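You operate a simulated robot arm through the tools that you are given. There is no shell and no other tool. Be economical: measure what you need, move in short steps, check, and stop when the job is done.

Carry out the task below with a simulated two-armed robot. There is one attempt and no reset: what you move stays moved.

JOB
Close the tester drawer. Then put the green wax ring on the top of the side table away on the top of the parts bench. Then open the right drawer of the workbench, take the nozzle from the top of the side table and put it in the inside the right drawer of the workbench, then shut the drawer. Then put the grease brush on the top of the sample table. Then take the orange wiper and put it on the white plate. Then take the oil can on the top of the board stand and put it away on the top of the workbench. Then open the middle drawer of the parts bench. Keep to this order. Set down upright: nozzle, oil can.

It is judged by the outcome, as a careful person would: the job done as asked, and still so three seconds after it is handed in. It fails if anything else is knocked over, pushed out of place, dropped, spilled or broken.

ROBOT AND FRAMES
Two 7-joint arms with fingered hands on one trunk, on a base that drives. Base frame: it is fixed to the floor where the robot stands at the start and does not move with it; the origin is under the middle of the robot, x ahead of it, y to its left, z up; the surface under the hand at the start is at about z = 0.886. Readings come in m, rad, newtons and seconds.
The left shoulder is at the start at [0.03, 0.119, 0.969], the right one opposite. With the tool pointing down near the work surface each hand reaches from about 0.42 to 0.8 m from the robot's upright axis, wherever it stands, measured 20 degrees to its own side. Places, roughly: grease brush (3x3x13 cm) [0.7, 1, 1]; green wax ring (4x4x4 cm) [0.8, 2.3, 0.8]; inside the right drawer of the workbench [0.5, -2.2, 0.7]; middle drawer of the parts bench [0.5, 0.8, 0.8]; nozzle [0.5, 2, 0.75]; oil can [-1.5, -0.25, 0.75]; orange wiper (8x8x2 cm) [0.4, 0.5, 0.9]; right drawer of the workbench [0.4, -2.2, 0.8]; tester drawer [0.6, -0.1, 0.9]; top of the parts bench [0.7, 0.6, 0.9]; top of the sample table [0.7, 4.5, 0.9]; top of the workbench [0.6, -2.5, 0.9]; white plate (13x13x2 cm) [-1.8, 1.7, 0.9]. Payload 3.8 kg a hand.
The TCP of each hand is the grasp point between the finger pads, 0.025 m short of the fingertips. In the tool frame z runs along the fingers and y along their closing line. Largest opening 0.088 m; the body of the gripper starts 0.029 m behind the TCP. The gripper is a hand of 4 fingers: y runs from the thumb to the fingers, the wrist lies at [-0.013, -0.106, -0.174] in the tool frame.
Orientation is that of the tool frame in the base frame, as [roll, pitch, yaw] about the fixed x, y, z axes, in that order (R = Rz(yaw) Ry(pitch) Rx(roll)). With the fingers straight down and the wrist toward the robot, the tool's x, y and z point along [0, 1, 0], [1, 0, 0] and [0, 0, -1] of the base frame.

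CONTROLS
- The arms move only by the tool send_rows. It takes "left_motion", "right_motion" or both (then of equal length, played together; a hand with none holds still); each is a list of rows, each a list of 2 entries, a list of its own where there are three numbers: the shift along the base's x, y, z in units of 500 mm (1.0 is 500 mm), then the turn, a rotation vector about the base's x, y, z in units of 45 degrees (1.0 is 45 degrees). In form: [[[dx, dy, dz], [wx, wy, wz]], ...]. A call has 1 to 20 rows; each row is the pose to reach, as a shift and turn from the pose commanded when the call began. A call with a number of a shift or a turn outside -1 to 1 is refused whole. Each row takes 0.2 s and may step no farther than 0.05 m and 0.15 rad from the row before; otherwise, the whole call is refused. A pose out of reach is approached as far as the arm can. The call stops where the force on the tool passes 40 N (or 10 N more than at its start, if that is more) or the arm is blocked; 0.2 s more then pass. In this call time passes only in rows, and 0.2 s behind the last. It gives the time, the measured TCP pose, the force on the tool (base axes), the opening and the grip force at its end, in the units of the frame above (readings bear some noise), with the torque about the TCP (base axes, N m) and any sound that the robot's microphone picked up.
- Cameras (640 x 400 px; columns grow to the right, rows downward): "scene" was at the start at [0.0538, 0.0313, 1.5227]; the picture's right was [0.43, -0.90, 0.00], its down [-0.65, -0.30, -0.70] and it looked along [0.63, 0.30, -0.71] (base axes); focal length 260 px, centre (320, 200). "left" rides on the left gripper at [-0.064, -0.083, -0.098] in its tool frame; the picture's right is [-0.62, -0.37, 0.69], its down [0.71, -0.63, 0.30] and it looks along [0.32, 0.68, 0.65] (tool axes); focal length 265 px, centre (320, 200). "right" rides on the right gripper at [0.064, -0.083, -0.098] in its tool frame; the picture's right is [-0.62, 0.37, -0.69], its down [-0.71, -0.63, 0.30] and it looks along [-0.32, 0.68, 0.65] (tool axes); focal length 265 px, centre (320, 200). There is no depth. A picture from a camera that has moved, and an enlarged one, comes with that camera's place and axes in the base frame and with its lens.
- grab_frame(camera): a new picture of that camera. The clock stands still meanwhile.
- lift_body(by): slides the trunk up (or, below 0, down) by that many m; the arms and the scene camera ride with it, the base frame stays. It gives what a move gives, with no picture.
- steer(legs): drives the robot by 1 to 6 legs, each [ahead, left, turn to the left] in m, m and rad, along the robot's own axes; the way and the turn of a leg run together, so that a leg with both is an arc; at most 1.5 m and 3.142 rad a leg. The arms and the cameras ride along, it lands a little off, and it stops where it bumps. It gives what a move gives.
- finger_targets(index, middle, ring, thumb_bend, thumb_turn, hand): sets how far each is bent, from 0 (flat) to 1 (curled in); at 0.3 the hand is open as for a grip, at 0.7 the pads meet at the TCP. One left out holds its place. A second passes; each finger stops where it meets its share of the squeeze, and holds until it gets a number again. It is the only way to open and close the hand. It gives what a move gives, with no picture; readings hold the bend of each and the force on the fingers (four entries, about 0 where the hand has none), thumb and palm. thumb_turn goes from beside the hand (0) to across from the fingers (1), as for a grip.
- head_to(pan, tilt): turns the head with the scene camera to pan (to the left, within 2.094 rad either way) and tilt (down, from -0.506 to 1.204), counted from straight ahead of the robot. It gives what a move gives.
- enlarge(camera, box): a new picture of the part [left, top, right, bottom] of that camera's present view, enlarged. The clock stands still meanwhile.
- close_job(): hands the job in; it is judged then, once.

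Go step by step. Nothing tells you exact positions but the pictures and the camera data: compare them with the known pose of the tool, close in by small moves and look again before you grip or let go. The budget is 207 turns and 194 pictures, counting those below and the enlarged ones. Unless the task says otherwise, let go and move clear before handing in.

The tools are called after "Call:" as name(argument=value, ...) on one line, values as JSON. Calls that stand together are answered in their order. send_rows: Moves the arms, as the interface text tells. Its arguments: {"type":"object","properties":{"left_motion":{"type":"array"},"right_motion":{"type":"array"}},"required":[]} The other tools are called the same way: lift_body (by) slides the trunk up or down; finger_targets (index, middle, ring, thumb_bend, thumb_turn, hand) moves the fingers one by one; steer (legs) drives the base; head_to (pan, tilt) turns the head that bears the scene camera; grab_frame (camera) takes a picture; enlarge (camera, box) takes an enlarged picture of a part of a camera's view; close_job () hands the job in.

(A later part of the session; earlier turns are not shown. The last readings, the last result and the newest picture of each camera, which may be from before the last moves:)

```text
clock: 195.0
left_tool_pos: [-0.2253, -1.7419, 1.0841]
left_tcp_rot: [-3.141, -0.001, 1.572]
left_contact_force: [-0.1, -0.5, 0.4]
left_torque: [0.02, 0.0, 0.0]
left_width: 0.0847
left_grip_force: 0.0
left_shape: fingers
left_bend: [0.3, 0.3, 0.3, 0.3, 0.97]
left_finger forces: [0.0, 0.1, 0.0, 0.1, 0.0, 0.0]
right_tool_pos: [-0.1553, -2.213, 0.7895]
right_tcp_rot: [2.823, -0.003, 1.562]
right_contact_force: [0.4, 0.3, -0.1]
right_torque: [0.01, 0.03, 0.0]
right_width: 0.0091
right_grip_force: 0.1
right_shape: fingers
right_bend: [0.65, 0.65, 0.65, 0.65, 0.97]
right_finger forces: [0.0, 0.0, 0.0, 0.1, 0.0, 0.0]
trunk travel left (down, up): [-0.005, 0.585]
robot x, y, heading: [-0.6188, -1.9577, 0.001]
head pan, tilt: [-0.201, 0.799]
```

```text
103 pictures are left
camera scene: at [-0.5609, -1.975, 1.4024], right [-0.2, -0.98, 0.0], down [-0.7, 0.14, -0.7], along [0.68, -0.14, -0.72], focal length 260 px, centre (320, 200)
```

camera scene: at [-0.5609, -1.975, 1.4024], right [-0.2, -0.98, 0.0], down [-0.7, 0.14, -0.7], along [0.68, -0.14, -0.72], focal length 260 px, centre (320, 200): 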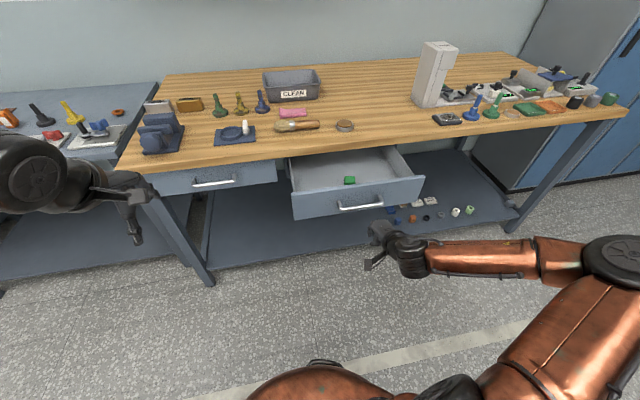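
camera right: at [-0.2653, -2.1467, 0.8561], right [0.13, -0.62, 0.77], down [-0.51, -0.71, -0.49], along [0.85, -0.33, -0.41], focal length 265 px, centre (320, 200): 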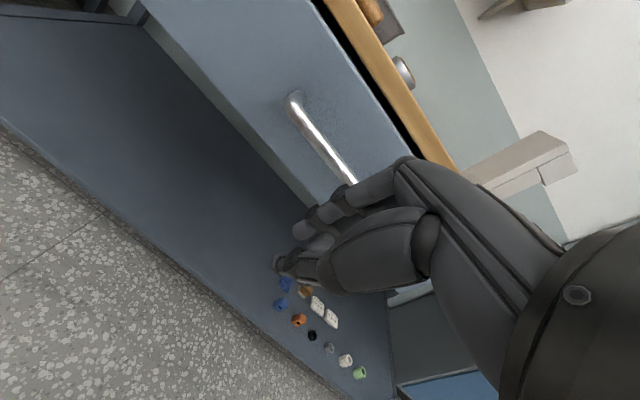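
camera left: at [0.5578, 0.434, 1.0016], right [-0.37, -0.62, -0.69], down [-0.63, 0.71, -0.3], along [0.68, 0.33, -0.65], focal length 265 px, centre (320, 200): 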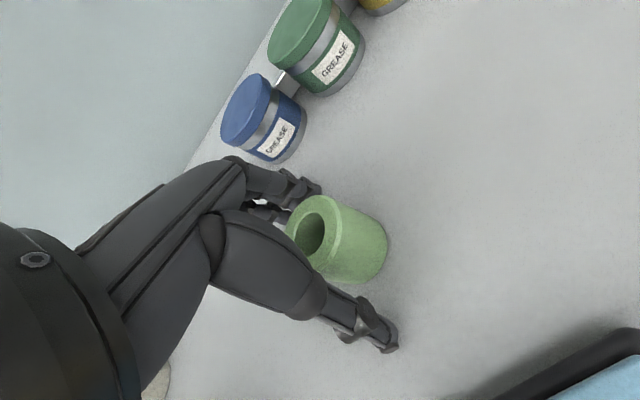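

Pushing by driving forward most of the way, then finishing gently with the arm.

Call:
steer(legs=[[0.26, 0, 0]])

Call:
grab_frame(camera="scene")

Call:
grab_frame(camera="right")

```text
clock: 196.9
left_tool_pos: [0.0411, -1.7426, 1.0845]
left_tcp_rot: [3.14, -0.001, 1.572]
left_contact_force: [0.4, 0.5, -0.4]
left_torque: [0.01, 0.01, 0.01]
left_width: 0.0844
left_grip_force: 0.0
left_shape: fingers
left_bend: [0.3, 0.3, 0.3, 0.3, 0.97]
left_finger forces: [0.1, 0.1, 0.0, 0.0, 0.0, 0.0]
right_tool_pos: [0.1098, -2.2129, 0.789]
right_tcp_rot: [2.827, -0.006, 1.564]
right_contact_force: [0.0, -0.9, -0.3]
right_torque: [0.02, 0.0, 0.01]
right_width: 0.0093
right_grip_force: 0.0
right_shape: fingers
right_bend: [0.65, 0.65, 0.65, 0.65, 0.97]
right_finger forces: [0.0, 0.0, 0.0, 0.0, 0.0, 0.1]
trunk travel left (down, up): [-0.005, 0.585]
robot x, y, heading: [-0.3564, -1.9586, 0.003]
head pan, tilt: [-0.201, 0.799]
```

```text
102 pictures are left
camera scene: at [-0.2951, -1.975, 1.4023], right [-0.2, -0.98, 0.0], down [-0.7, 0.14, -0.7], along [0.68, -0.14, -0.72], focal length 260 px, centre (320, 200)
```

scene: 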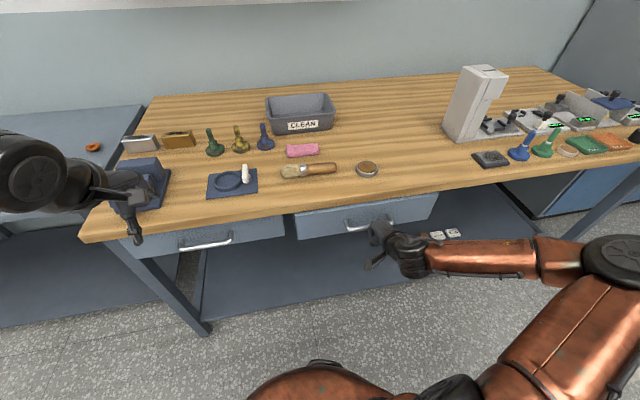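

```text
101 pictures are left
camera right: at [-0.0002, -2.1468, 0.8558], right [0.13, -0.63, 0.77], down [-0.51, -0.71, -0.49], along [0.85, -0.33, -0.41], focal length 265 px, centre (320, 200)
```

right: 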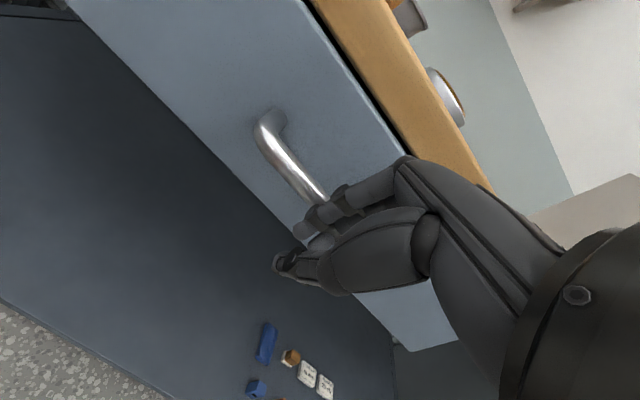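

Nearly shut. Finishing with small arm steps until it bottoms out.

Call:
send_rows(right_motion=[[[0.03, 0, 0], [0, 0, 0]], [[0.05, 0, 0], [0, 0, 0]], [[0.07, 0, 0], [0, 0, 0]], [[0.085, 0, 0], [0, 0, 0]], [[0.1, 0, 0], [0, 0, 0]], [[0.11, 0, 0], [0, 0, 0]]])

Call:
grab_frame(camera="right")

Call:
enlarge(camera="scene", box=[260, 170, 460, 290])

```text
clock: 198.1
left_tool_pos: [0.0346, -1.7432, 1.0862]
left_tcp_rot: [3.14, -0.001, 1.569]
left_contact_force: [0.7, 0.4, -0.8]
left_torque: [0.03, 0.0, 0.0]
left_width: 0.0845
left_grip_force: 0.1
left_shape: fingers
left_bend: [0.3, 0.3, 0.3, 0.3, 0.97]
left_finger forces: [0.0, 0.0, 0.0, 0.0, 0.1, 0.1]
right_tool_pos: [0.1525, -2.2126, 0.791]
right_tcp_rot: [2.824, -0.007, 1.561]
right_contact_force: [-28.2, -0.6, 18.2]
right_torque: [-0.27, -0.21, -0.37]
right_width: 0.0019
right_grip_force: 16.7
right_shape: fingers
right_bend: [0.7, 0.72, 0.71, 0.65, 0.97]
right_finger forces: [7.5, 12.7, 14.3, 0.0, 0.1, 0.1]
trunk travel left (down, up): [-0.005, 0.585]
robot x, y, heading: [-0.358, -1.9532, -0.003]
head pan, tilt: [-0.201, 0.799]
stopped in row 6 (right hand): the force on the tool passed its limit at 42 N (the readings are from after the stop); the commanded pose is now the measured one
```

```text
100 pictures are left
camera right: at [0.0423, -2.1469, 0.858], right [0.13, -0.63, 0.77], down [-0.51, -0.71, -0.49], along [0.85, -0.33, -0.41], focal length 265 px, centre (320, 200)
```

right: 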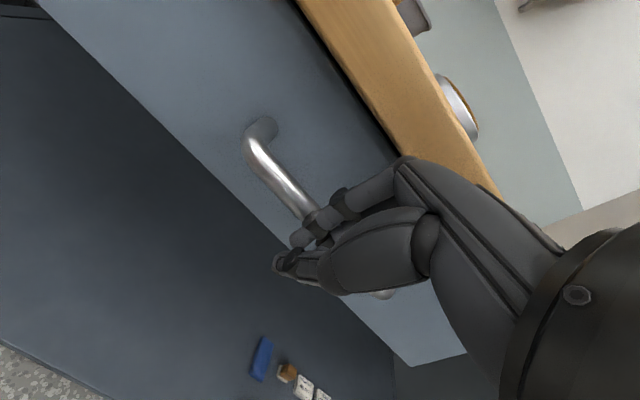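

```text
3.20 times, centred on (360, 230) of scene
camera zoom: at [-0.3023, -1.9745, 1.4027], right [-0.2, -0.98, 0.0], down [-0.7, 0.14, -0.7], along [0.69, -0.14, -0.71], focal length 833 px, centre (192, 104)
```

zoom: 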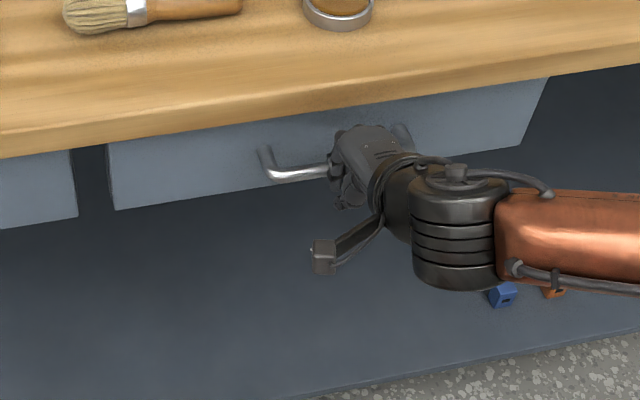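

The right drawer's front is flush with its neighbour: shut. Retracting the hand.

Call:
send_rows(right_motion=[[[-0.06, 0, 0.02], [0, 0, 0]], [[-0.12, 0, 0.06], [0, 0.1, 0]], [[-0.14, 0, 0.14], [0, 0.2, 0]], [[-0.14, -0.04, 0.22], [0, 0.3, 0]], [[-0.12, -0.08, 0.3], [0, 0.4, 0]], [[-0.1, -0.12, 0.38], [0, 0.4, 0]], [[-0.1, -0.16, 0.44], [0, 0.4, 0]]])

Call:
lift_body(by=0.12)

Call:
enlarge(camera="scene", box=[100, 150, 460, 320])

```text
clock: 199.7
left_tool_pos: [0.0408, -1.7438, 1.085]
left_tcp_rot: [-3.14, 0.0, 1.569]
left_contact_force: [-0.4, -0.2, 0.0]
left_torque: [-0.04, 0.01, 0.03]
left_width: 0.0845
left_grip_force: 0.1
left_shape: fingers
left_bend: [0.3, 0.3, 0.3, 0.3, 0.97]
left_finger forces: [0.0, 0.1, 0.0, 0.0, 0.0, 0.0]
right_tool_pos: [0.109, -2.293, 1.0084]
right_tcp_rot: [-3.141, 0.0, 1.559]
right_contact_force: [0.1, -1.1, 0.2]
right_torque: [0.01, -0.02, -0.02]
right_width: 0.009
right_grip_force: 0.0
right_shape: fingers
right_bend: [0.65, 0.65, 0.65, 0.65, 0.97]
right_finger forces: [0.0, 0.0, 0.0, 0.0, 0.1, 0.0]
trunk travel left (down, up): [-0.005, 0.585]
robot x, y, heading: [-0.358, -1.9549, -0.001]
head pan, tilt: [-0.201, 0.799]
```

```text
clock: 201.2
left_tool_pos: [0.0405, -1.7425, 1.2049]
left_tcp_rot: [3.141, 0.0, 1.57]
left_contact_force: [-0.8, -0.3, 0.2]
left_torque: [0.01, 0.01, 0.02]
left_width: 0.0843
left_grip_force: 0.1
left_shape: fingers
left_bend: [0.3, 0.3, 0.3, 0.3, 0.97]
left_finger forces: [0.0, 0.1, 0.0, 0.0, 0.0, 0.0]
right_tool_pos: [0.1076, -2.2927, 1.1279]
right_tcp_rot: [-3.14, -0.002, 1.561]
right_contact_force: [0.2, 0.6, -0.1]
right_torque: [-0.01, 0.0, 0.03]
right_width: 0.0092
right_grip_force: 0.0
right_shape: fingers
right_bend: [0.65, 0.65, 0.65, 0.65, 0.97]
right_finger forces: [0.0, 0.0, 0.0, 0.0, 0.1, 0.0]
trunk travel left (down, up): [-0.125, 0.465]
robot x, y, heading: [-0.3571, -1.9571, -0.002]
head pan, tilt: [-0.201, 0.799]
```

```text
1.78 times, centred on (280, 235) of scene
camera zoom: at [-0.2966, -1.9752, 1.5222], right [-0.2, -0.98, 0.0], down [-0.7, 0.14, -0.7], along [0.68, -0.14, -0.72], focal length 462 px, centre (391, 138)
```

zoom: 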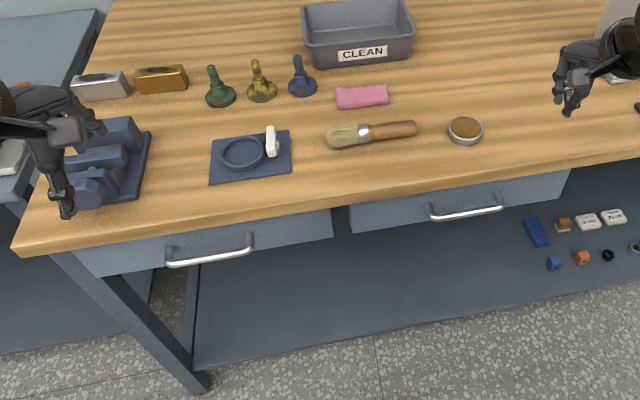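

Drawer shut. Next the grease brush near [0.7, 1.0] on the parts bench; driving there.

Call:
steer(legs=[[0, 1.4, 0], [0.08, 1.35, 0]])

Call:
head_to(pan=0.15, tilt=0.65)

Call:
grab_frame(camera="scene")

```text
clock: 214.6
left_tool_pos: [0.1112, 1.0089, 1.2043]
left_tcp_rot: [3.141, 0.001, 1.578]
left_contact_force: [0.9, -0.5, 0.8]
left_torque: [-0.06, 0.01, 0.01]
left_width: 0.0846
left_grip_force: 0.0
left_shape: fingers
left_bend: [0.3, 0.3, 0.3, 0.3, 0.97]
left_finger forces: [0.0, 0.0, 0.0, 0.0, 0.0, 0.0]
right_tool_pos: [0.1844, 0.4604, 1.1281]
right_tcp_rot: [3.142, -0.002, 1.569]
right_contact_force: [-0.6, 0.2, 0.8]
right_torque: [0.01, 0.05, 0.0]
right_width: 0.0089
right_grip_force: 0.1
right_shape: fingers
right_bend: [0.65, 0.65, 0.65, 0.65, 0.97]
right_finger forces: [0.1, 0.0, 0.1, 0.0, 0.0, 0.0]
trunk travel left (down, up): [-0.125, 0.465]
robot x, y, heading: [-0.2831, 0.7964, 0.007]
head pan, tilt: [-0.201, 0.799]
```

```text
clock: 215.4
left_tool_pos: [0.1105, 1.0077, 1.2061]
left_tcp_rot: [3.141, -0.001, 1.578]
left_contact_force: [0.7, -0.1, -0.8]
left_torque: [0.01, 0.01, 0.02]
left_width: 0.0846
left_grip_force: 0.0
left_shape: fingers
left_bend: [0.3, 0.3, 0.3, 0.3, 0.97]
left_finger forces: [0.1, 0.0, 0.0, 0.0, 0.1, 0.0]
right_tool_pos: [0.1843, 0.4596, 1.1287]
right_tcp_rot: [3.141, 0.0, 1.569]
right_contact_force: [0.7, 0.0, 0.3]
right_torque: [0.03, -0.01, -0.02]
right_width: 0.0089
right_grip_force: 0.0
right_shape: fingers
right_bend: [0.65, 0.65, 0.65, 0.65, 0.97]
right_finger forces: [0.0, 0.0, 0.0, 0.0, 0.0, 0.1]
trunk travel left (down, up): [-0.125, 0.465]
robot x, y, heading: [-0.2823, 0.7936, 0.004]
head pan, tilt: [0.15, 0.649]
```

```text
97 pictures are left
camera scene: at [-0.2175, 0.8032, 1.5349], right [0.15, -0.99, 0.0], down [-0.6, -0.09, -0.8], along [0.79, 0.12, -0.6], focal length 260 px, centre (320, 200)
```

scene: 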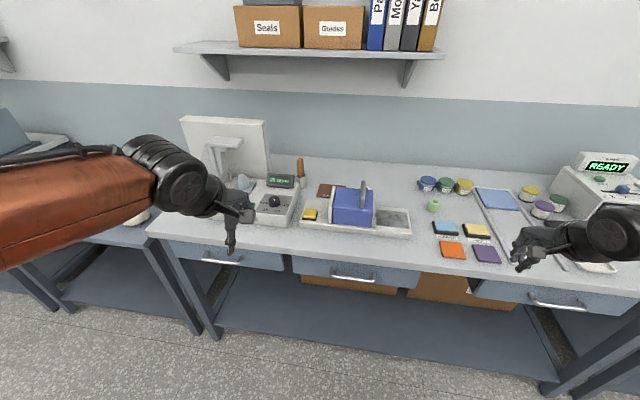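

Call:
steer(legs=[[0.28, 0.0, -0.004]])

Call:
grab_frame(camera="scene")

Call:
enlarge(camera="scene", box=[210, 100, 370, 220])

Call:
grab_frame(camera="left")

```text
clock: 217.4
left_tool_pos: [0.3981, 1.0054, 1.2048]
left_tcp_rot: [-3.14, 0.0, 1.569]
left_contact_force: [-0.6, -0.2, 0.3]
left_torque: [0.02, 0.03, -0.03]
left_width: 0.0844
left_grip_force: 0.0
left_shape: fingers
left_bend: [0.3, 0.3, 0.3, 0.3, 0.97]
left_finger forces: [0.1, 0.1, 0.1, 0.1, 0.0, 0.0]
right_tool_pos: [0.466, 0.4563, 1.1287]
right_tcp_rot: [-3.14, -0.004, 1.56]
right_contact_force: [0.7, -0.2, -1.1]
right_torque: [0.01, 0.01, 0.01]
right_width: 0.0089
right_grip_force: 0.1
right_shape: fingers
right_bend: [0.65, 0.65, 0.65, 0.65, 0.97]
right_finger forces: [0.1, 0.0, 0.0, 0.0, 0.0, 0.0]
trunk travel left (down, up): [-0.125, 0.465]
robot x, y, heading: [0.0047, 0.7915, -0.003]
head pan, tilt: [0.15, 0.649]
```

```text
96 pictures are left
camera scene: at [0.0679, 0.8032, 1.5349], right [0.15, -0.99, 0.0], down [-0.6, -0.09, -0.8], along [0.79, 0.12, -0.61], focal length 260 px, centre (320, 200)
```

scene: 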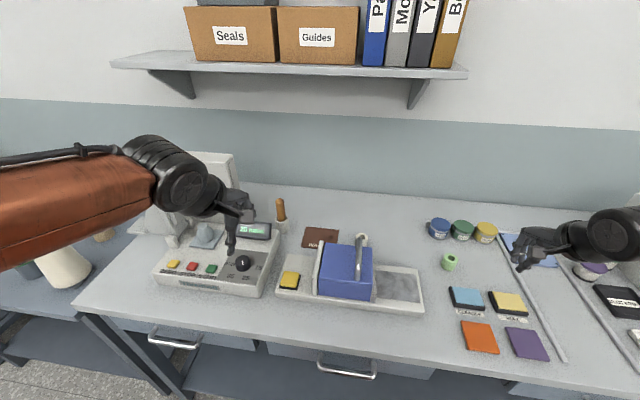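

```text
3.33 times, centred on (290, 160) of scene
camera zoom: at [0.0679, 0.8032, 1.5349], right [0.15, -0.99, 0.0], down [-0.6, -0.09, -0.8], along [0.79, 0.12, -0.61], focal length 867 px, centre (420, 333)
```

zoom: 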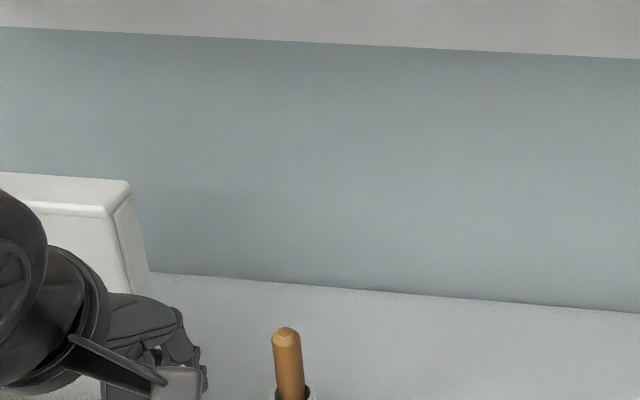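

```text
94 pictures are left
camera left: at [0.313, 0.9404, 1.3007], right [-0.37, -0.62, -0.69], down [-0.63, 0.72, -0.3], along [0.68, 0.32, -0.65], focal length 265 px, centre (320, 200)
```

left: 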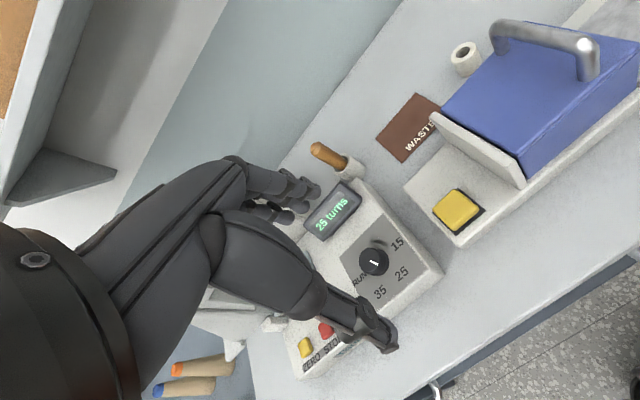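

The brush stands in a cup at about [0.73, 1.04], top z≈1.005; a machine and panel are just left of it, so I'll use the right hand from the right side. Shifting the base left.

Call:
steer(legs=[[-0.15, 0, 0], [0, 0.46, 0], [0.17, 0, 0.003]])

Call:
finger_targets(hand="right", index=0.3, middle=0.3, ring=0.3, thumb_bend=0.3)

Call:
head_to(pan=-0.2, tilt=0.65)

Call:
grab_frame(camera="scene")

Call:
grab_frame(camera="right")

```text
clock: 222.2
left_tool_pos: [0.4204, 1.4676, 1.2045]
left_tcp_rot: [-3.14, 0.0, 1.573]
left_contact_force: [0.3, -0.7, -0.7]
left_torque: [0.0, 0.02, -0.02]
left_width: 0.0846
left_grip_force: 0.0
left_shape: fingers
left_bend: [0.3, 0.3, 0.3, 0.3, 0.97]
left_finger forces: [0.0, 0.1, 0.0, 0.1, 0.0, 0.1]
right_tool_pos: [0.4903, 0.9181, 1.1286]
right_tcp_rot: [-3.141, -0.002, 1.565]
right_contact_force: [-0.1, 0.2, -0.7]
right_torque: [-0.01, 0.04, 0.0]
right_width: 0.009
right_grip_force: 0.1
right_shape: fingers
right_bend: [0.65, 0.65, 0.65, 0.65, 0.97]
right_finger forces: [0.0, 0.0, 0.0, 0.0, 0.0, 0.0]
trunk travel left (down, up): [-0.125, 0.465]
robot x, y, heading: [0.0221, 1.2532, 0.006]
head pan, tilt: [0.15, 0.649]
```

```text
clock: 223.2
left_tool_pos: [0.4184, 1.4672, 1.2042]
left_tcp_rot: [-3.141, -0.001, 1.574]
left_contact_force: [-0.1, 0.4, 0.5]
left_torque: [0.02, 0.03, -0.06]
left_width: 0.0846
left_grip_force: 0.0
left_shape: fingers
left_bend: [0.3, 0.3, 0.3, 0.3, 0.97]
left_finger forces: [0.0, 0.1, 0.0, 0.0, 0.0, 0.0]
right_tool_pos: [0.4891, 0.9183, 1.1296]
right_tcp_rot: [3.14, -0.003, 1.563]
right_contact_force: [0.0, -0.8, 0.7]
right_torque: [0.01, 0.01, 0.01]
right_width: 0.0844
right_grip_force: 0.0
right_shape: fingers
right_bend: [0.3, 0.3, 0.3, 0.3, 0.97]
right_finger forces: [0.1, 0.1, 0.0, 0.0, 0.1, 0.0]
trunk travel left (down, up): [-0.125, 0.465]
robot x, y, heading: [0.0201, 1.2494, -0.003]
head pan, tilt: [0.15, 0.649]
```

```text
clock: 224.0
left_tool_pos: [0.4177, 1.4668, 1.2045]
left_tcp_rot: [-3.141, -0.001, 1.577]
left_contact_force: [-0.6, 0.0, 0.0]
left_torque: [-0.03, -0.01, -0.04]
left_width: 0.0846
left_grip_force: 0.0
left_shape: fingers
left_bend: [0.3, 0.3, 0.3, 0.3, 0.97]
left_finger forces: [0.0, 0.0, 0.0, 0.0, 0.0, 0.1]
right_tool_pos: [0.4881, 0.9196, 1.1298]
right_tcp_rot: [-3.141, -0.002, 1.564]
right_contact_force: [0.2, 0.4, 0.4]
right_torque: [0.01, 0.0, 0.01]
right_width: 0.0845
right_grip_force: 0.1
right_shape: fingers
right_bend: [0.3, 0.3, 0.3, 0.3, 0.97]
right_finger forces: [0.0, 0.0, 0.1, 0.1, 0.0, 0.0]
trunk travel left (down, up): [-0.125, 0.465]
robot x, y, heading: [0.0207, 1.2537, -0.001]
head pan, tilt: [-0.201, 0.649]
```

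```text
93 pictures are left
camera scene: at [0.0886, 1.2337, 1.5349], right [-0.2, -0.98, 0.0], down [-0.59, 0.12, -0.8], along [0.78, -0.16, -0.6], focal length 260 px, centre (320, 200)
```

scene: 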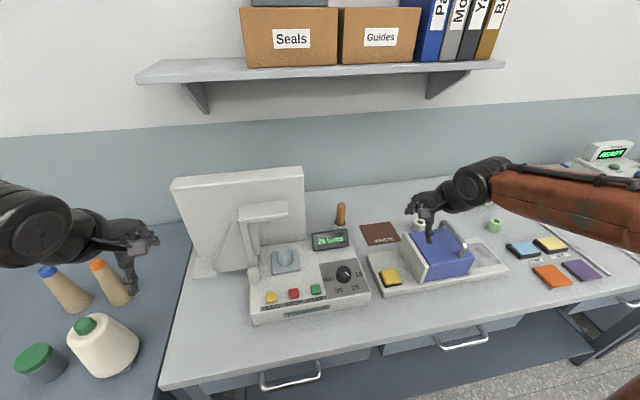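

```text
92 pictures are left
camera right: at [0.4048, 0.9842, 1.2256], right [0.36, -0.62, 0.69], down [-0.64, -0.71, -0.31], along [0.68, -0.33, -0.66], focal length 265 px, centre (320, 200)
```

right: 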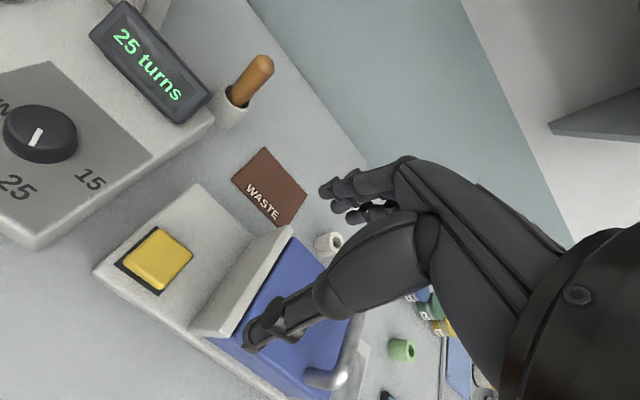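

Brush handle at about [0.726, 1.037], free from z≈0.93 to 1.005. Moving the right hand over it with a 30° turn.

Call:
send_rows(right_motion=[[[0.06, 0.03, 0], [0, 0, 0.08]], [[0.12, 0.06, 0], [0, 0, 0.17]], [[0.18, 0.09, 0], [0, 0, 0.25]], [[0.24, 0.12, 0], [0, 0, 0.34]], [[0.3, 0.15, 0], [0, 0, 0.42]], [[0.36, 0.18, 0], [0, 0, 0.5]], [[0.42, 0.21, -0.03], [0, 0, 0.58]], [[0.476, 0.235, -0.06], [0, 0, 0.667]]])

Call:
grab_frame(camera="right")

Call:
enlarge(camera="scene", box=[260, 120, 460, 260])

```text
clock: 225.8
left_tool_pos: [0.4205, 1.4692, 1.2035]
left_tcp_rot: [-3.141, 0.003, 1.573]
left_contact_force: [0.5, 0.2, -0.6]
left_torque: [-0.04, 0.03, -0.01]
left_width: 0.0844
left_grip_force: 0.1
left_shape: fingers
left_bend: [0.3, 0.3, 0.3, 0.3, 0.97]
left_finger forces: [0.0, 0.1, 0.0, 0.0, 0.0, 0.1]
right_tool_pos: [0.7282, 1.0378, 1.0978]
right_tcp_rot: [-3.138, -0.003, 2.091]
right_contact_force: [-0.2, -0.5, 0.5]
right_torque: [0.0, -0.02, 0.04]
right_width: 0.0847
right_grip_force: 0.0
right_shape: fingers
right_bend: [0.3, 0.3, 0.3, 0.3, 0.97]
right_finger forces: [0.0, 0.0, 0.0, 0.0, 0.0, 0.0]
trunk travel left (down, up): [-0.125, 0.465]
robot x, y, heading: [0.0235, 1.2512, 0.002]
head pan, tilt: [-0.201, 0.649]
```

```text
91 pictures are left
camera right: at [0.623, 1.0528, 1.1952], right [0.63, -0.35, 0.69], down [-0.19, -0.93, -0.3], along [0.75, 0.06, -0.66], focal length 265 px, centre (320, 200)
```

right: 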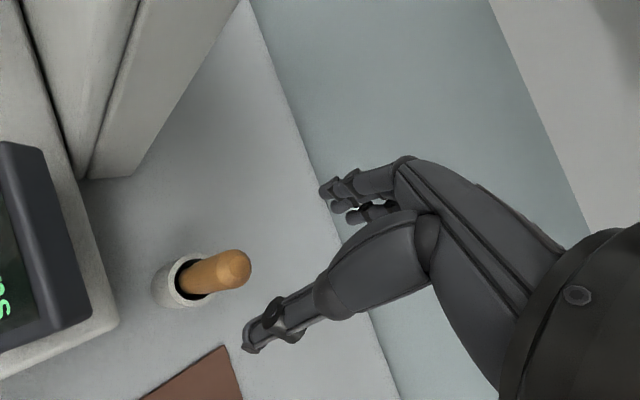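

```text
2.86 times, centred on (360, 190) of scene
camera zoom: at [0.0904, 1.2347, 1.5349], right [-0.2, -0.98, 0.0], down [-0.59, 0.12, -0.8], along [0.78, -0.16, -0.61], focal length 743 px, centre (206, 229)
```

zoom: 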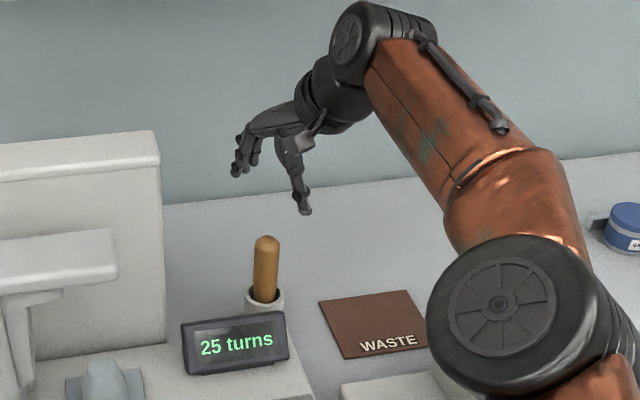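

Handle is directly below the TCP. Descending to grip height.

Call:
send_rows(right_motion=[[[0, 0, -0.07], [0, 0, 0]], [[0, 0, -0.14], [0, 0, 0]], [[0, 0, -0.2], [0, 0, 0]], [[-0.002, 0, -0.246], [0, 0, 0]]])

Call:
grab_frame(camera="right")

Call:
enlarge(camera="scene", box=[260, 120, 460, 260])

```text
clock: 226.8
left_tool_pos: [0.4195, 1.4677, 1.2046]
left_tcp_rot: [3.14, 0.001, 1.572]
left_contact_force: [-0.9, -0.6, 1.0]
left_torque: [0.01, 0.03, 0.0]
left_width: 0.0845
left_grip_force: 0.0
left_shape: fingers
left_bend: [0.3, 0.3, 0.3, 0.3, 0.97]
left_finger forces: [0.0, 0.0, 0.0, 0.0, 0.0, 0.1]
right_tool_pos: [0.7268, 1.0378, 0.974]
right_tcp_rot: [-3.14, -0.003, 2.089]
right_contact_force: [-0.9, -0.3, 0.1]
right_torque: [-0.01, -0.02, 0.01]
right_width: 0.0846
right_grip_force: 0.0
right_shape: fingers
right_bend: [0.3, 0.3, 0.3, 0.3, 0.97]
right_finger forces: [0.1, 0.0, 0.0, 0.0, 0.0, 0.0]
trunk travel left (down, up): [-0.125, 0.465]
robot x, y, heading: [0.0232, 1.2566, 0.004]
head pan, tilt: [-0.201, 0.649]
```

```text
89 pictures are left
camera right: at [0.6203, 1.0515, 1.0712], right [0.63, -0.36, 0.69], down [-0.19, -0.93, -0.31], along [0.75, 0.06, -0.66], focal length 265 px, centre (320, 200)
```

right: 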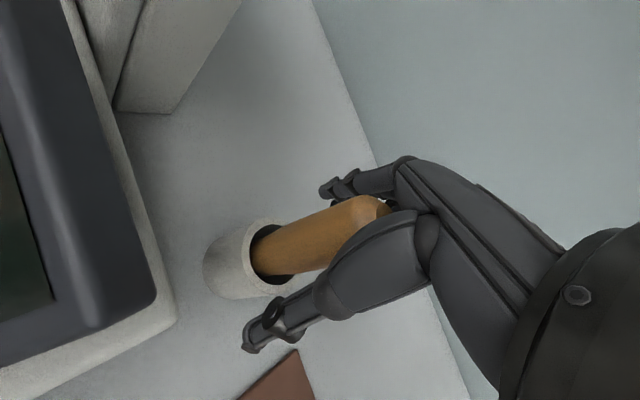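

```text
2.86 times, centred on (360, 190) of scene
camera zoom: at [0.0889, 1.2335, 1.5349], right [-0.2, -0.98, 0.0], down [-0.59, 0.12, -0.8], along [0.78, -0.16, -0.6], focal length 743 px, centre (206, 229)
```

zoom: 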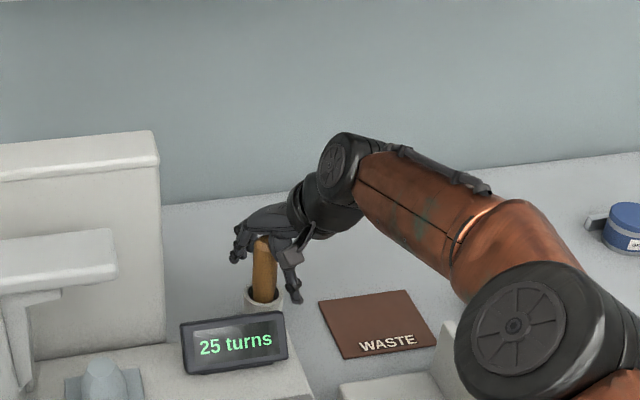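

Handle is between thumb and fingers. Closing.

Call:
finger_targets(hand="right", index=0.7, middle=0.7, ring=0.65, thumb_bend=0.68)

Call:
grab_frame(camera="right")

```text
clock: 227.8
left_tool_pos: [0.4178, 1.4672, 1.2049]
left_tcp_rot: [3.141, 0.0, 1.572]
left_contact_force: [-0.8, -1.0, 0.5]
left_torque: [-0.02, 0.0, 0.0]
left_width: 0.0848
left_grip_force: 0.0
left_shape: fingers
left_bend: [0.3, 0.3, 0.3, 0.3, 0.97]
left_finger forces: [0.1, 0.1, 0.0, 0.0, 0.0, 0.0]
right_tool_pos: [0.7267, 1.0374, 0.9756]
right_tcp_rot: [-3.14, -0.003, 2.087]
right_contact_force: [-1.1, -0.1, 0.5]
right_torque: [0.01, 0.0, -0.01]
right_width: 0.0207
right_grip_force: 6.9
right_shape: fingers
right_bend: [0.61, 0.67, 0.65, 0.6, 0.97]
right_finger forces: [5.2, 1.9, 0.0, 0.0, 7.1, 0.1]
trunk travel left (down, up): [-0.125, 0.465]
robot x, y, heading: [0.0226, 1.2548, -0.0]
head pan, tilt: [-0.201, 0.649]
```

```text
87 pictures are left
camera right: at [0.6204, 1.0515, 1.0717], right [0.63, -0.36, 0.69], down [-0.19, -0.93, -0.31], along [0.75, 0.06, -0.66], focal length 265 px, centre (320, 200)
```

right: 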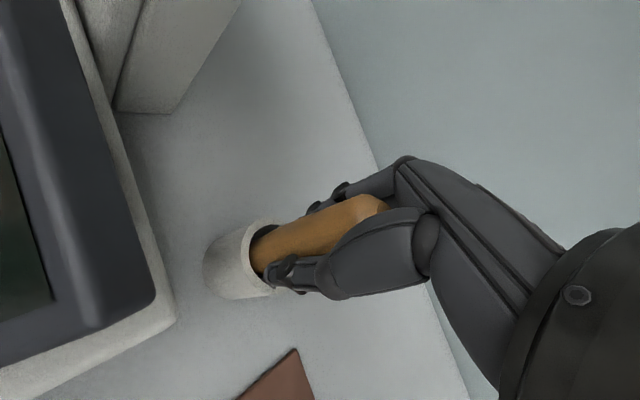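

Squeezing firmer, then lifting straight up out of the cup.

Call:
finger_targets(hand="right", index=0.76, middle=0.76, thumb_bend=0.74)

Call:
send_rows(right_motion=[[[0, 0, 0.04], [0, 0, 0]], [[0, 0, 0.08], [0, 0, 0]], [[0, 0, 0.13], [0, 0, 0]], [[0, 0, 0.18], [0, 0, 0]], [[0, 0, 0.24], [0, 0, 0]], [[0, 0, 0.3], [0, 0, 0]], [[0, 0, 0.36], [0, 0, 0]]])

Call:
grab_frame(camera="right")

Call:
grab_frame(camera="scene")

```text
clock: 228.8
left_tool_pos: [0.4194, 1.4676, 1.2049]
left_tcp_rot: [3.141, 0.001, 1.572]
left_contact_force: [0.5, -0.4, -0.5]
left_torque: [-0.04, 0.04, 0.02]
left_width: 0.0845
left_grip_force: 0.0
left_shape: fingers
left_bend: [0.3, 0.3, 0.3, 0.3, 0.97]
left_finger forces: [0.0, 0.0, 0.1, 0.0, 0.0, 0.1]
right_tool_pos: [0.7268, 1.0369, 0.9754]
right_tcp_rot: [-3.14, -0.003, 2.088]
right_contact_force: [0.7, 0.2, 0.0]
right_torque: [0.0, 0.02, -0.03]
right_width: 0.02
right_grip_force: 16.3
right_shape: fingers
right_bend: [0.59, 0.73, 0.65, 0.61, 0.95]
right_finger forces: [9.4, 7.4, 0.0, 0.1, 15.6, 0.0]
trunk travel left (down, up): [-0.125, 0.465]
robot x, y, heading: [0.0229, 1.2537, 0.007]
head pan, tilt: [-0.201, 0.649]
```

```text
clock: 230.4
left_tool_pos: [0.4176, 1.4689, 1.2058]
left_tcp_rot: [3.139, 0.001, 1.573]
left_contact_force: [-0.1, 0.0, 0.3]
left_torque: [0.0, -0.03, 0.01]
left_width: 0.0844
left_grip_force: 0.1
left_shape: fingers
left_bend: [0.3, 0.3, 0.3, 0.3, 0.97]
left_finger forces: [0.0, 0.0, 0.0, 0.0, 0.1, 0.0]
right_tool_pos: [0.7138, 1.0376, 1.1524]
right_tcp_rot: [3.14, -0.002, 2.089]
right_contact_force: [0.3, 0.1, -0.5]
right_torque: [-0.03, -0.04, 0.01]
right_width: 0.0196
right_grip_force: 15.3
right_shape: fingers
right_bend: [0.59, 0.73, 0.65, 0.61, 0.95]
right_finger forces: [9.4, 7.0, 0.0, 0.1, 15.1, 0.0]
right hand out of reach, approached as far as the arm can: row 7
trunk travel left (down, up): [-0.125, 0.465]
robot x, y, heading: [0.0232, 1.2539, -0.001]
head pan, tilt: [-0.201, 0.649]
```

```text
86 pictures are left
camera right: at [0.6082, 1.0534, 1.2496], right [0.63, -0.36, 0.69], down [-0.19, -0.93, -0.31], along [0.75, 0.06, -0.66], focal length 265 px, centre (320, 200)
```

right: 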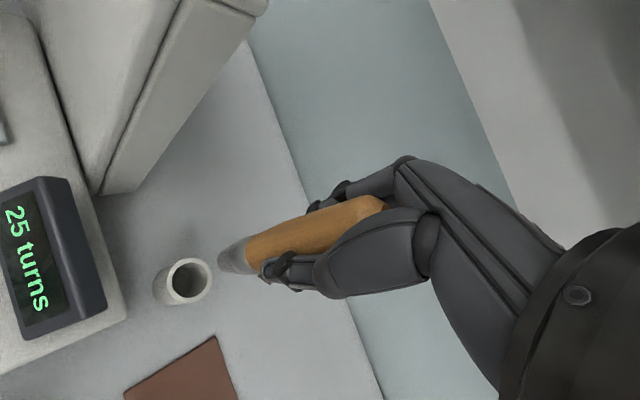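

```text
85 pictures are left
camera scene: at [0.0868, 1.2331, 1.535], right [-0.2, -0.98, 0.0], down [-0.59, 0.12, -0.8], along [0.78, -0.16, -0.6], focal length 260 px, centre (320, 200)
```

scene: 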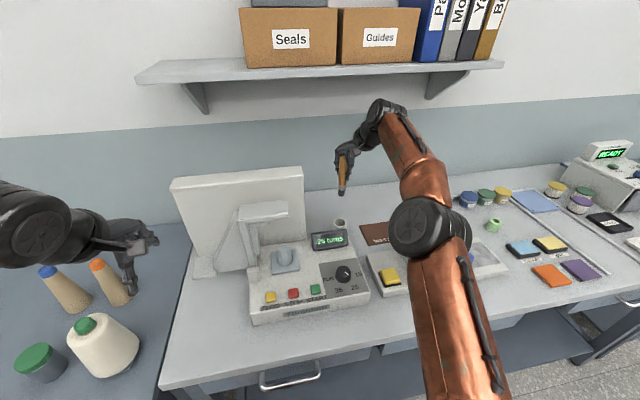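

Brush is out and held. Retracting the hand and unturning.

Call:
send_rows(right_motion=[[[-0.06, -0.02, 0.02], [0, 0, -0.08]], [[-0.12, -0.04, 0.04], [0, 0, -0.17]], [[-0.18, -0.06, 0.06], [0, 0, -0.25]], [[-0.24, -0.08, 0.08], [0, 0, -0.34]], [[-0.3, -0.1, 0.1], [0, 0, -0.42]], [[-0.36, -0.12, 0.1], [0, 0, -0.5]], [[-0.42, -0.14, 0.1], [0, 0, -0.58]], [[-0.48, -0.17, 0.1], [0, 0, -0.667]]])

Call:
steer(legs=[[-0.38, 0, 0], [0, 1.45, 0], [0, 1.45, 0]])

Call:
head_to(pan=0.2, tilt=0.5)

Call:
grab_frame(camera="scene")

```text
clock: 232.2
left_tool_pos: [0.4181, 1.4678, 1.2054]
left_tcp_rot: [-3.139, 0.0, 1.573]
left_contact_force: [-0.9, 0.2, 0.5]
left_torque: [-0.01, 0.02, 0.0]
left_width: 0.0844
left_grip_force: 0.0
left_shape: fingers
left_bend: [0.3, 0.3, 0.3, 0.3, 0.97]
left_finger forces: [0.1, 0.1, 0.0, 0.0, 0.0, 0.0]
right_tool_pos: [0.4753, 0.9548, 1.2014]
right_tcp_rot: [-3.141, -0.003, 1.565]
right_contact_force: [-0.6, -1.3, -0.4]
right_torque: [0.01, -0.03, -0.01]
right_width: 0.0196
right_grip_force: 15.6
right_shape: fingers
right_bend: [0.59, 0.74, 0.65, 0.61, 0.95]
right_finger forces: [9.4, 7.0, 0.1, 0.0, 14.7, 0.1]
trunk travel left (down, up): [-0.125, 0.465]
robot x, y, heading: [0.0248, 1.2529, -0.001]
head pan, tilt: [-0.201, 0.649]
```

```text
clock: 248.2
left_tool_pos: [0.0269, 4.3586, 1.2043]
left_tcp_rot: [3.141, -0.001, 1.578]
left_contact_force: [-0.1, -0.1, -0.4]
left_torque: [0.03, 0.01, 0.03]
left_width: 0.0846
left_grip_force: 0.1
left_shape: fingers
left_bend: [0.3, 0.3, 0.3, 0.3, 0.97]
left_finger forces: [0.0, 0.0, 0.0, 0.0, 0.1, 0.0]
right_tool_pos: [0.0852, 3.8448, 1.1991]
right_tcp_rot: [3.14, -0.002, 1.567]
right_contact_force: [-0.2, 0.4, -0.3]
right_torque: [0.0, 0.0, 0.01]
right_width: 0.0197
right_grip_force: 15.4
right_shape: fingers
right_bend: [0.59, 0.74, 0.65, 0.61, 0.95]
right_finger forces: [9.5, 6.8, 0.1, 0.0, 14.7, 0.0]
trunk travel left (down, up): [-0.125, 0.465]
robot x, y, heading: [-0.3669, 4.1455, 0.006]
head pan, tilt: [-0.201, 0.649]
```

```text
clock: 249.1
left_tool_pos: [0.0265, 4.3588, 1.204]
left_tcp_rot: [3.141, -0.001, 1.579]
left_contact_force: [-0.6, 0.6, -0.5]
left_torque: [-0.01, -0.01, -0.02]
left_width: 0.0842
left_grip_force: 0.1
left_shape: fingers
left_bend: [0.3, 0.3, 0.3, 0.3, 0.97]
left_finger forces: [0.0, 0.0, 0.0, 0.0, 0.1, 0.1]
right_tool_pos: [0.0862, 3.8458, 1.1998]
right_tcp_rot: [3.141, -0.003, 1.567]
right_contact_force: [-0.3, 0.9, -0.5]
right_torque: [-0.01, -0.07, -0.01]
right_width: 0.0195
right_grip_force: 16.2
right_shape: fingers
right_bend: [0.59, 0.74, 0.65, 0.61, 0.95]
right_finger forces: [9.3, 6.9, 0.1, 0.0, 14.7, 0.0]
trunk travel left (down, up): [-0.125, 0.465]
robot x, y, heading: [-0.3681, 4.1403, 0.006]
head pan, tilt: [0.201, 0.499]
```

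```text
84 pictures are left
camera scene: at [-0.299, 4.1593, 1.5483], right [0.2, -0.98, 0.0], down [-0.47, -0.1, -0.88], along [0.86, 0.18, -0.48], focal length 260 px, centre (320, 200)
```

scene: 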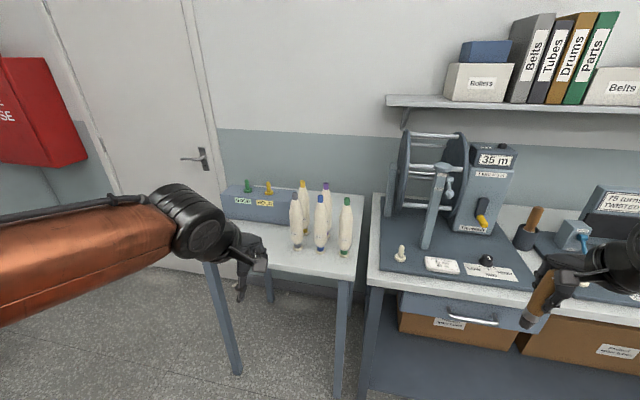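

The sample table is ahead-left, with bobbins and a rack; its front-left area is free. Zooming to see the brush end and the free space.

Call:
send_rows(left_motion=[[[0, -0.06, 0.06], [0, 0, 0]], [[0, -0.1, 0.14], [0, 0, 0]], [[-0.04, -0.1, 0.22], [0, 0, 0]], [[-0.08, -0.1, 0.3], [0, 0, 0]]])

Call:
enlarge(camera="scene", box=[180, 160, 400, 310])

Call:
enlarge(camera="scene", box=[480, 220, 640, 340])

```text
clock: 250.1
left_tool_pos: [-0.0133, 4.3093, 1.3556]
left_tcp_rot: [-3.139, 0.002, 1.577]
left_contact_force: [0.7, -1.0, 0.4]
left_torque: [0.03, 0.02, 0.02]
left_width: 0.0849
left_grip_force: 0.0
left_shape: fingers
left_bend: [0.3, 0.3, 0.3, 0.3, 0.97]
left_finger forces: [0.0, 0.0, 0.0, 0.1, 0.1, 0.0]
right_tool_pos: [0.0839, 3.8448, 1.2003]
right_tcp_rot: [3.141, -0.003, 1.567]
right_contact_force: [-0.5, -0.4, -0.6]
right_torque: [0.01, 0.02, -0.03]
right_width: 0.0197
right_grip_force: 15.5
right_shape: fingers
right_bend: [0.59, 0.74, 0.65, 0.61, 0.95]
right_finger forces: [9.4, 6.9, 0.0, 0.1, 14.7, 0.0]
trunk travel left (down, up): [-0.125, 0.465]
robot x, y, heading: [-0.3725, 4.1467, 0.008]
head pan, tilt: [0.201, 0.499]
```

```text
2.67 times, centred on (290, 235) of scene
camera zoom: at [-0.2992, 4.1591, 1.5483], right [0.2, -0.98, 0.0], down [-0.47, -0.1, -0.88], along [0.86, 0.18, -0.48], focal length 694 px, centre (400, 107)
```

zoom: 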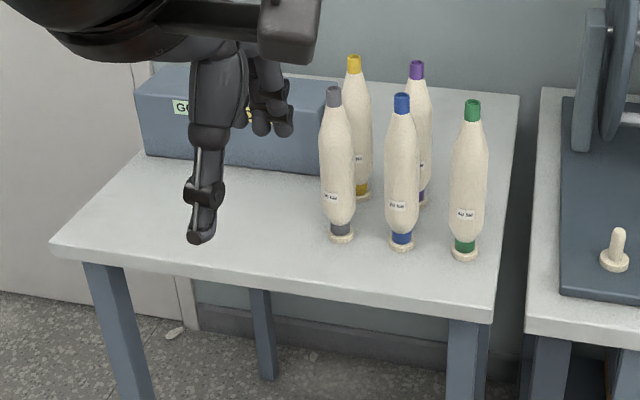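

```text
3.33 times, centred on (560, 280) of scene
camera zoom: at [-0.2992, 4.1591, 1.5483], right [0.2, -0.98, 0.0], down [-0.47, -0.1, -0.88], along [0.86, 0.18, -0.48], focal length 867 px, centre (-480, -67)
```

zoom: 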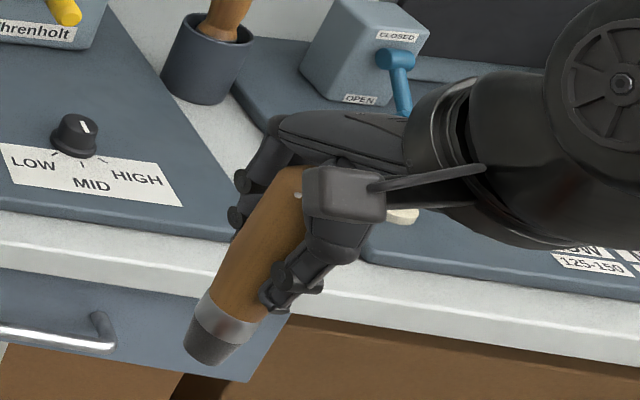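

The brush has a flat short end and a round handle; I'd rather lay it down. Testing how far I can roll the hand sideways in free air.

Call:
send_rows(right_motion=[[[0, 0.02, 0], [0.15, 0, 0]], [[0, 0.04, 0], [0.3, 0, 0]], [[0, 0.06, 0], [0.45, 0, 0]], [[0, 0.08, 0], [0.6, 0, 0]], [[0, 0.1, 0], [0.75, 0, 0]], [[0, 0.1, 0], [0.9, 0, 0]], [[0, 0.1, 0], [1.0, 0, 0]]])

Call:
send_rows(right_motion=[[[0, 0, 0], [0.15, 0, 0]], [[0, 0, 0], [0.3, 0, 0]], [[0, 0, 0], [0.45, 0, 0]], [[0, 0, 0], [0.6, 0, 0]]])

Call:
head_to(pan=-0.2, tilt=0.6)

Call:
grab_frame(camera="scene")

```text
clock: 251.7
left_tool_pos: [-0.0126, 4.309, 1.3545]
left_tcp_rot: [3.14, 0.0, 1.577]
left_contact_force: [0.3, -0.7, -0.8]
left_torque: [0.05, 0.0, -0.03]
left_width: 0.0844
left_grip_force: 0.1
left_shape: fingers
left_bend: [0.3, 0.3, 0.3, 0.3, 0.97]
left_finger forces: [0.0, 0.0, 0.0, 0.0, 0.0, 0.1]
right_tool_pos: [0.0847, 3.8952, 1.2004]
right_tcp_rot: [-3.14, -0.789, 1.568]
right_contact_force: [-0.1, -0.7, 0.0]
right_torque: [-0.01, 0.02, 0.02]
right_width: 0.0196
right_grip_force: 15.7
right_shape: fingers
right_bend: [0.59, 0.74, 0.65, 0.61, 0.95]
right_finger forces: [9.3, 7.1, 0.0, 0.0, 14.4, 0.0]
trunk travel left (down, up): [-0.125, 0.465]
robot x, y, heading: [-0.3712, 4.1447, 0.002]
head pan, tilt: [0.201, 0.499]
```

```text
clock: 252.7
left_tool_pos: [-0.0113, 4.3082, 1.354]
left_tcp_rot: [-3.142, -0.001, 1.576]
left_contact_force: [-0.5, -0.1, -0.1]
left_torque: [-0.03, 0.0, 0.02]
left_width: 0.0843
left_grip_force: 0.0
left_shape: fingers
left_bend: [0.3, 0.3, 0.3, 0.3, 0.97]
left_finger forces: [0.0, 0.0, 0.0, 0.0, 0.0, 0.0]
right_tool_pos: [0.0852, 3.8947, 1.2]
right_tcp_rot: [-3.129, -1.26, 1.558]
right_contact_force: [0.2, -0.2, -0.5]
right_torque: [-0.01, 0.01, -0.01]
right_width: 0.0198
right_grip_force: 15.4
right_shape: fingers
right_bend: [0.59, 0.74, 0.65, 0.61, 0.95]
right_finger forces: [9.3, 7.4, 0.0, 0.0, 14.4, 0.0]
trunk travel left (down, up): [-0.125, 0.465]
robot x, y, heading: [-0.3707, 4.1421, 0.004]
head pan, tilt: [0.201, 0.499]
```

```text
clock: 253.5
left_tool_pos: [-0.0129, 4.3094, 1.3552]
left_tcp_rot: [-3.14, 0.001, 1.577]
left_contact_force: [-0.2, 0.1, 0.9]
left_torque: [0.04, 0.01, -0.01]
left_width: 0.0844
left_grip_force: 0.1
left_shape: fingers
left_bend: [0.3, 0.3, 0.3, 0.3, 0.97]
left_finger forces: [0.0, 0.1, 0.1, 0.1, 0.0, 0.1]
right_tool_pos: [0.0843, 3.8952, 1.2011]
right_tcp_rot: [-3.131, -1.256, 1.561]
right_contact_force: [0.2, 0.2, -0.1]
right_torque: [0.0, 0.01, 0.01]
right_width: 0.0196
right_grip_force: 16.0
right_shape: fingers
right_bend: [0.59, 0.74, 0.65, 0.61, 0.95]
right_finger forces: [9.2, 7.3, 0.0, 0.0, 14.3, 0.0]
trunk travel left (down, up): [-0.125, 0.465]
robot x, y, heading: [-0.3674, 4.145, 0.004]
head pan, tilt: [-0.201, 0.6]
```

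```text
81 pictures are left
camera scene: at [-0.3012, 4.1236, 1.5392], right [-0.19, -0.98, 0.0], down [-0.55, 0.11, -0.83], along [0.81, -0.16, -0.56], focal length 260 px, centre (320, 200)
```

scene: 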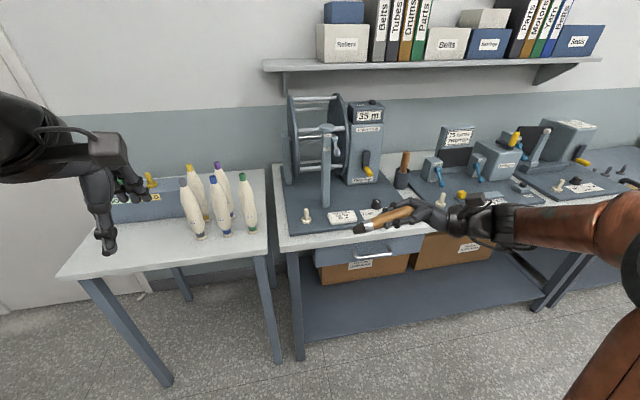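

Rolling to ~72° works, so the brush is nearly horizontal. Driving so the hand comes over the free front-left part of the sample table.

Call:
steer(legs=[[0, 0.7, 0], [0.27, 0, -0.004]])

Call:
head_to(pan=-0.25, tilt=0.8)

Call:
grab_frame(camera="scene")

Call:
grab_frame(camera="right")

```text
clock: 258.9
left_tool_pos: [0.2626, 5.0068, 1.3532]
left_tcp_rot: [-3.14, 0.001, 1.567]
left_contact_force: [-0.6, 0.1, -0.5]
left_torque: [-0.03, 0.02, -0.02]
left_width: 0.0844
left_grip_force: 0.0
left_shape: fingers
left_bend: [0.3, 0.3, 0.3, 0.3, 0.97]
left_finger forces: [0.0, 0.0, 0.1, 0.0, 0.1, 0.0]
right_tool_pos: [0.3543, 4.5924, 1.1997]
right_tcp_rot: [-3.133, -1.258, 1.551]
right_contact_force: [0.4, 0.0, -1.2]
right_torque: [0.0, -0.03, 0.01]
right_width: 0.0197
right_grip_force: 15.8
right_shape: fingers
right_bend: [0.59, 0.74, 0.65, 0.61, 0.95]
right_finger forces: [9.2, 7.4, 0.1, 0.0, 14.5, 0.0]
trunk travel left (down, up): [-0.125, 0.465]
robot x, y, heading: [-0.0946, 4.8481, -0.005]
head pan, tilt: [-0.201, 0.6]
```

```text
clock: 259.6
left_tool_pos: [0.2582, 5.0068, 1.3551]
left_tcp_rot: [3.141, -0.001, 1.567]
left_contact_force: [-0.3, 0.1, -0.7]
left_torque: [-0.03, 0.0, 0.01]
left_width: 0.0843
left_grip_force: 0.1
left_shape: fingers
left_bend: [0.3, 0.3, 0.3, 0.3, 0.97]
left_finger forces: [0.0, 0.1, 0.0, 0.0, 0.0, 0.0]
right_tool_pos: [0.3526, 4.5916, 1.2002]
right_tcp_rot: [-3.134, -1.258, 1.553]
right_contact_force: [0.1, -0.6, -0.2]
right_torque: [-0.01, -0.02, -0.02]
right_width: 0.0197
right_grip_force: 15.4
right_shape: fingers
right_bend: [0.59, 0.74, 0.65, 0.61, 0.95]
right_finger forces: [9.2, 7.3, 0.0, 0.1, 14.5, 0.0]
trunk travel left (down, up): [-0.125, 0.465]
robot x, y, heading: [-0.0986, 4.8502, 0.002]
head pan, tilt: [-0.25, 0.799]
```

```text
80 pictures are left
camera scene: at [-0.0396, 4.8222, 1.5224], right [-0.25, -0.97, 0.0], down [-0.69, 0.18, -0.7], along [0.68, -0.17, -0.72], focal length 260 px, centre (320, 200)
```

scene: 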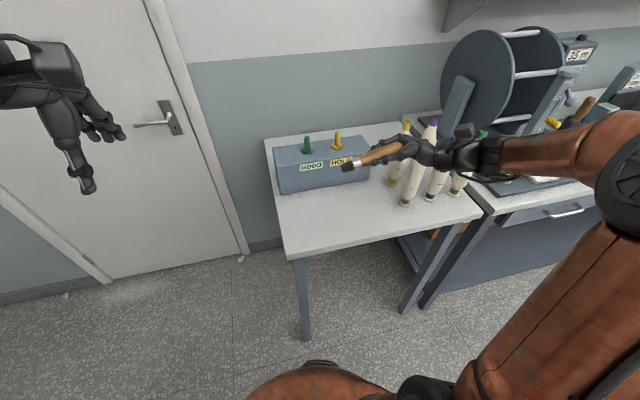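

```text
79 pictures are left
camera right: at [0.2675, 4.5202, 1.2907], right [0.36, -0.85, -0.38], down [-0.63, 0.08, -0.77], along [0.69, 0.52, -0.51], focal length 265 px, centre (320, 200)
```

right: 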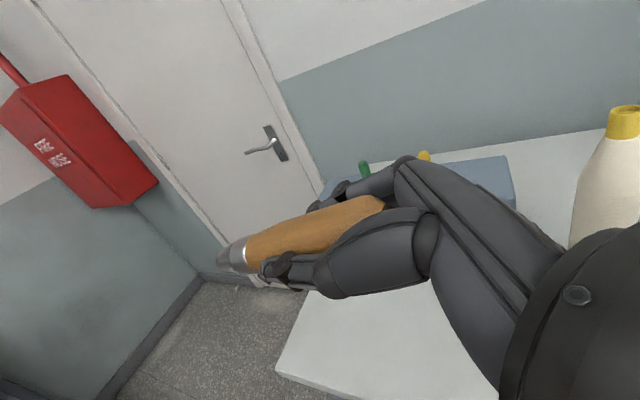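

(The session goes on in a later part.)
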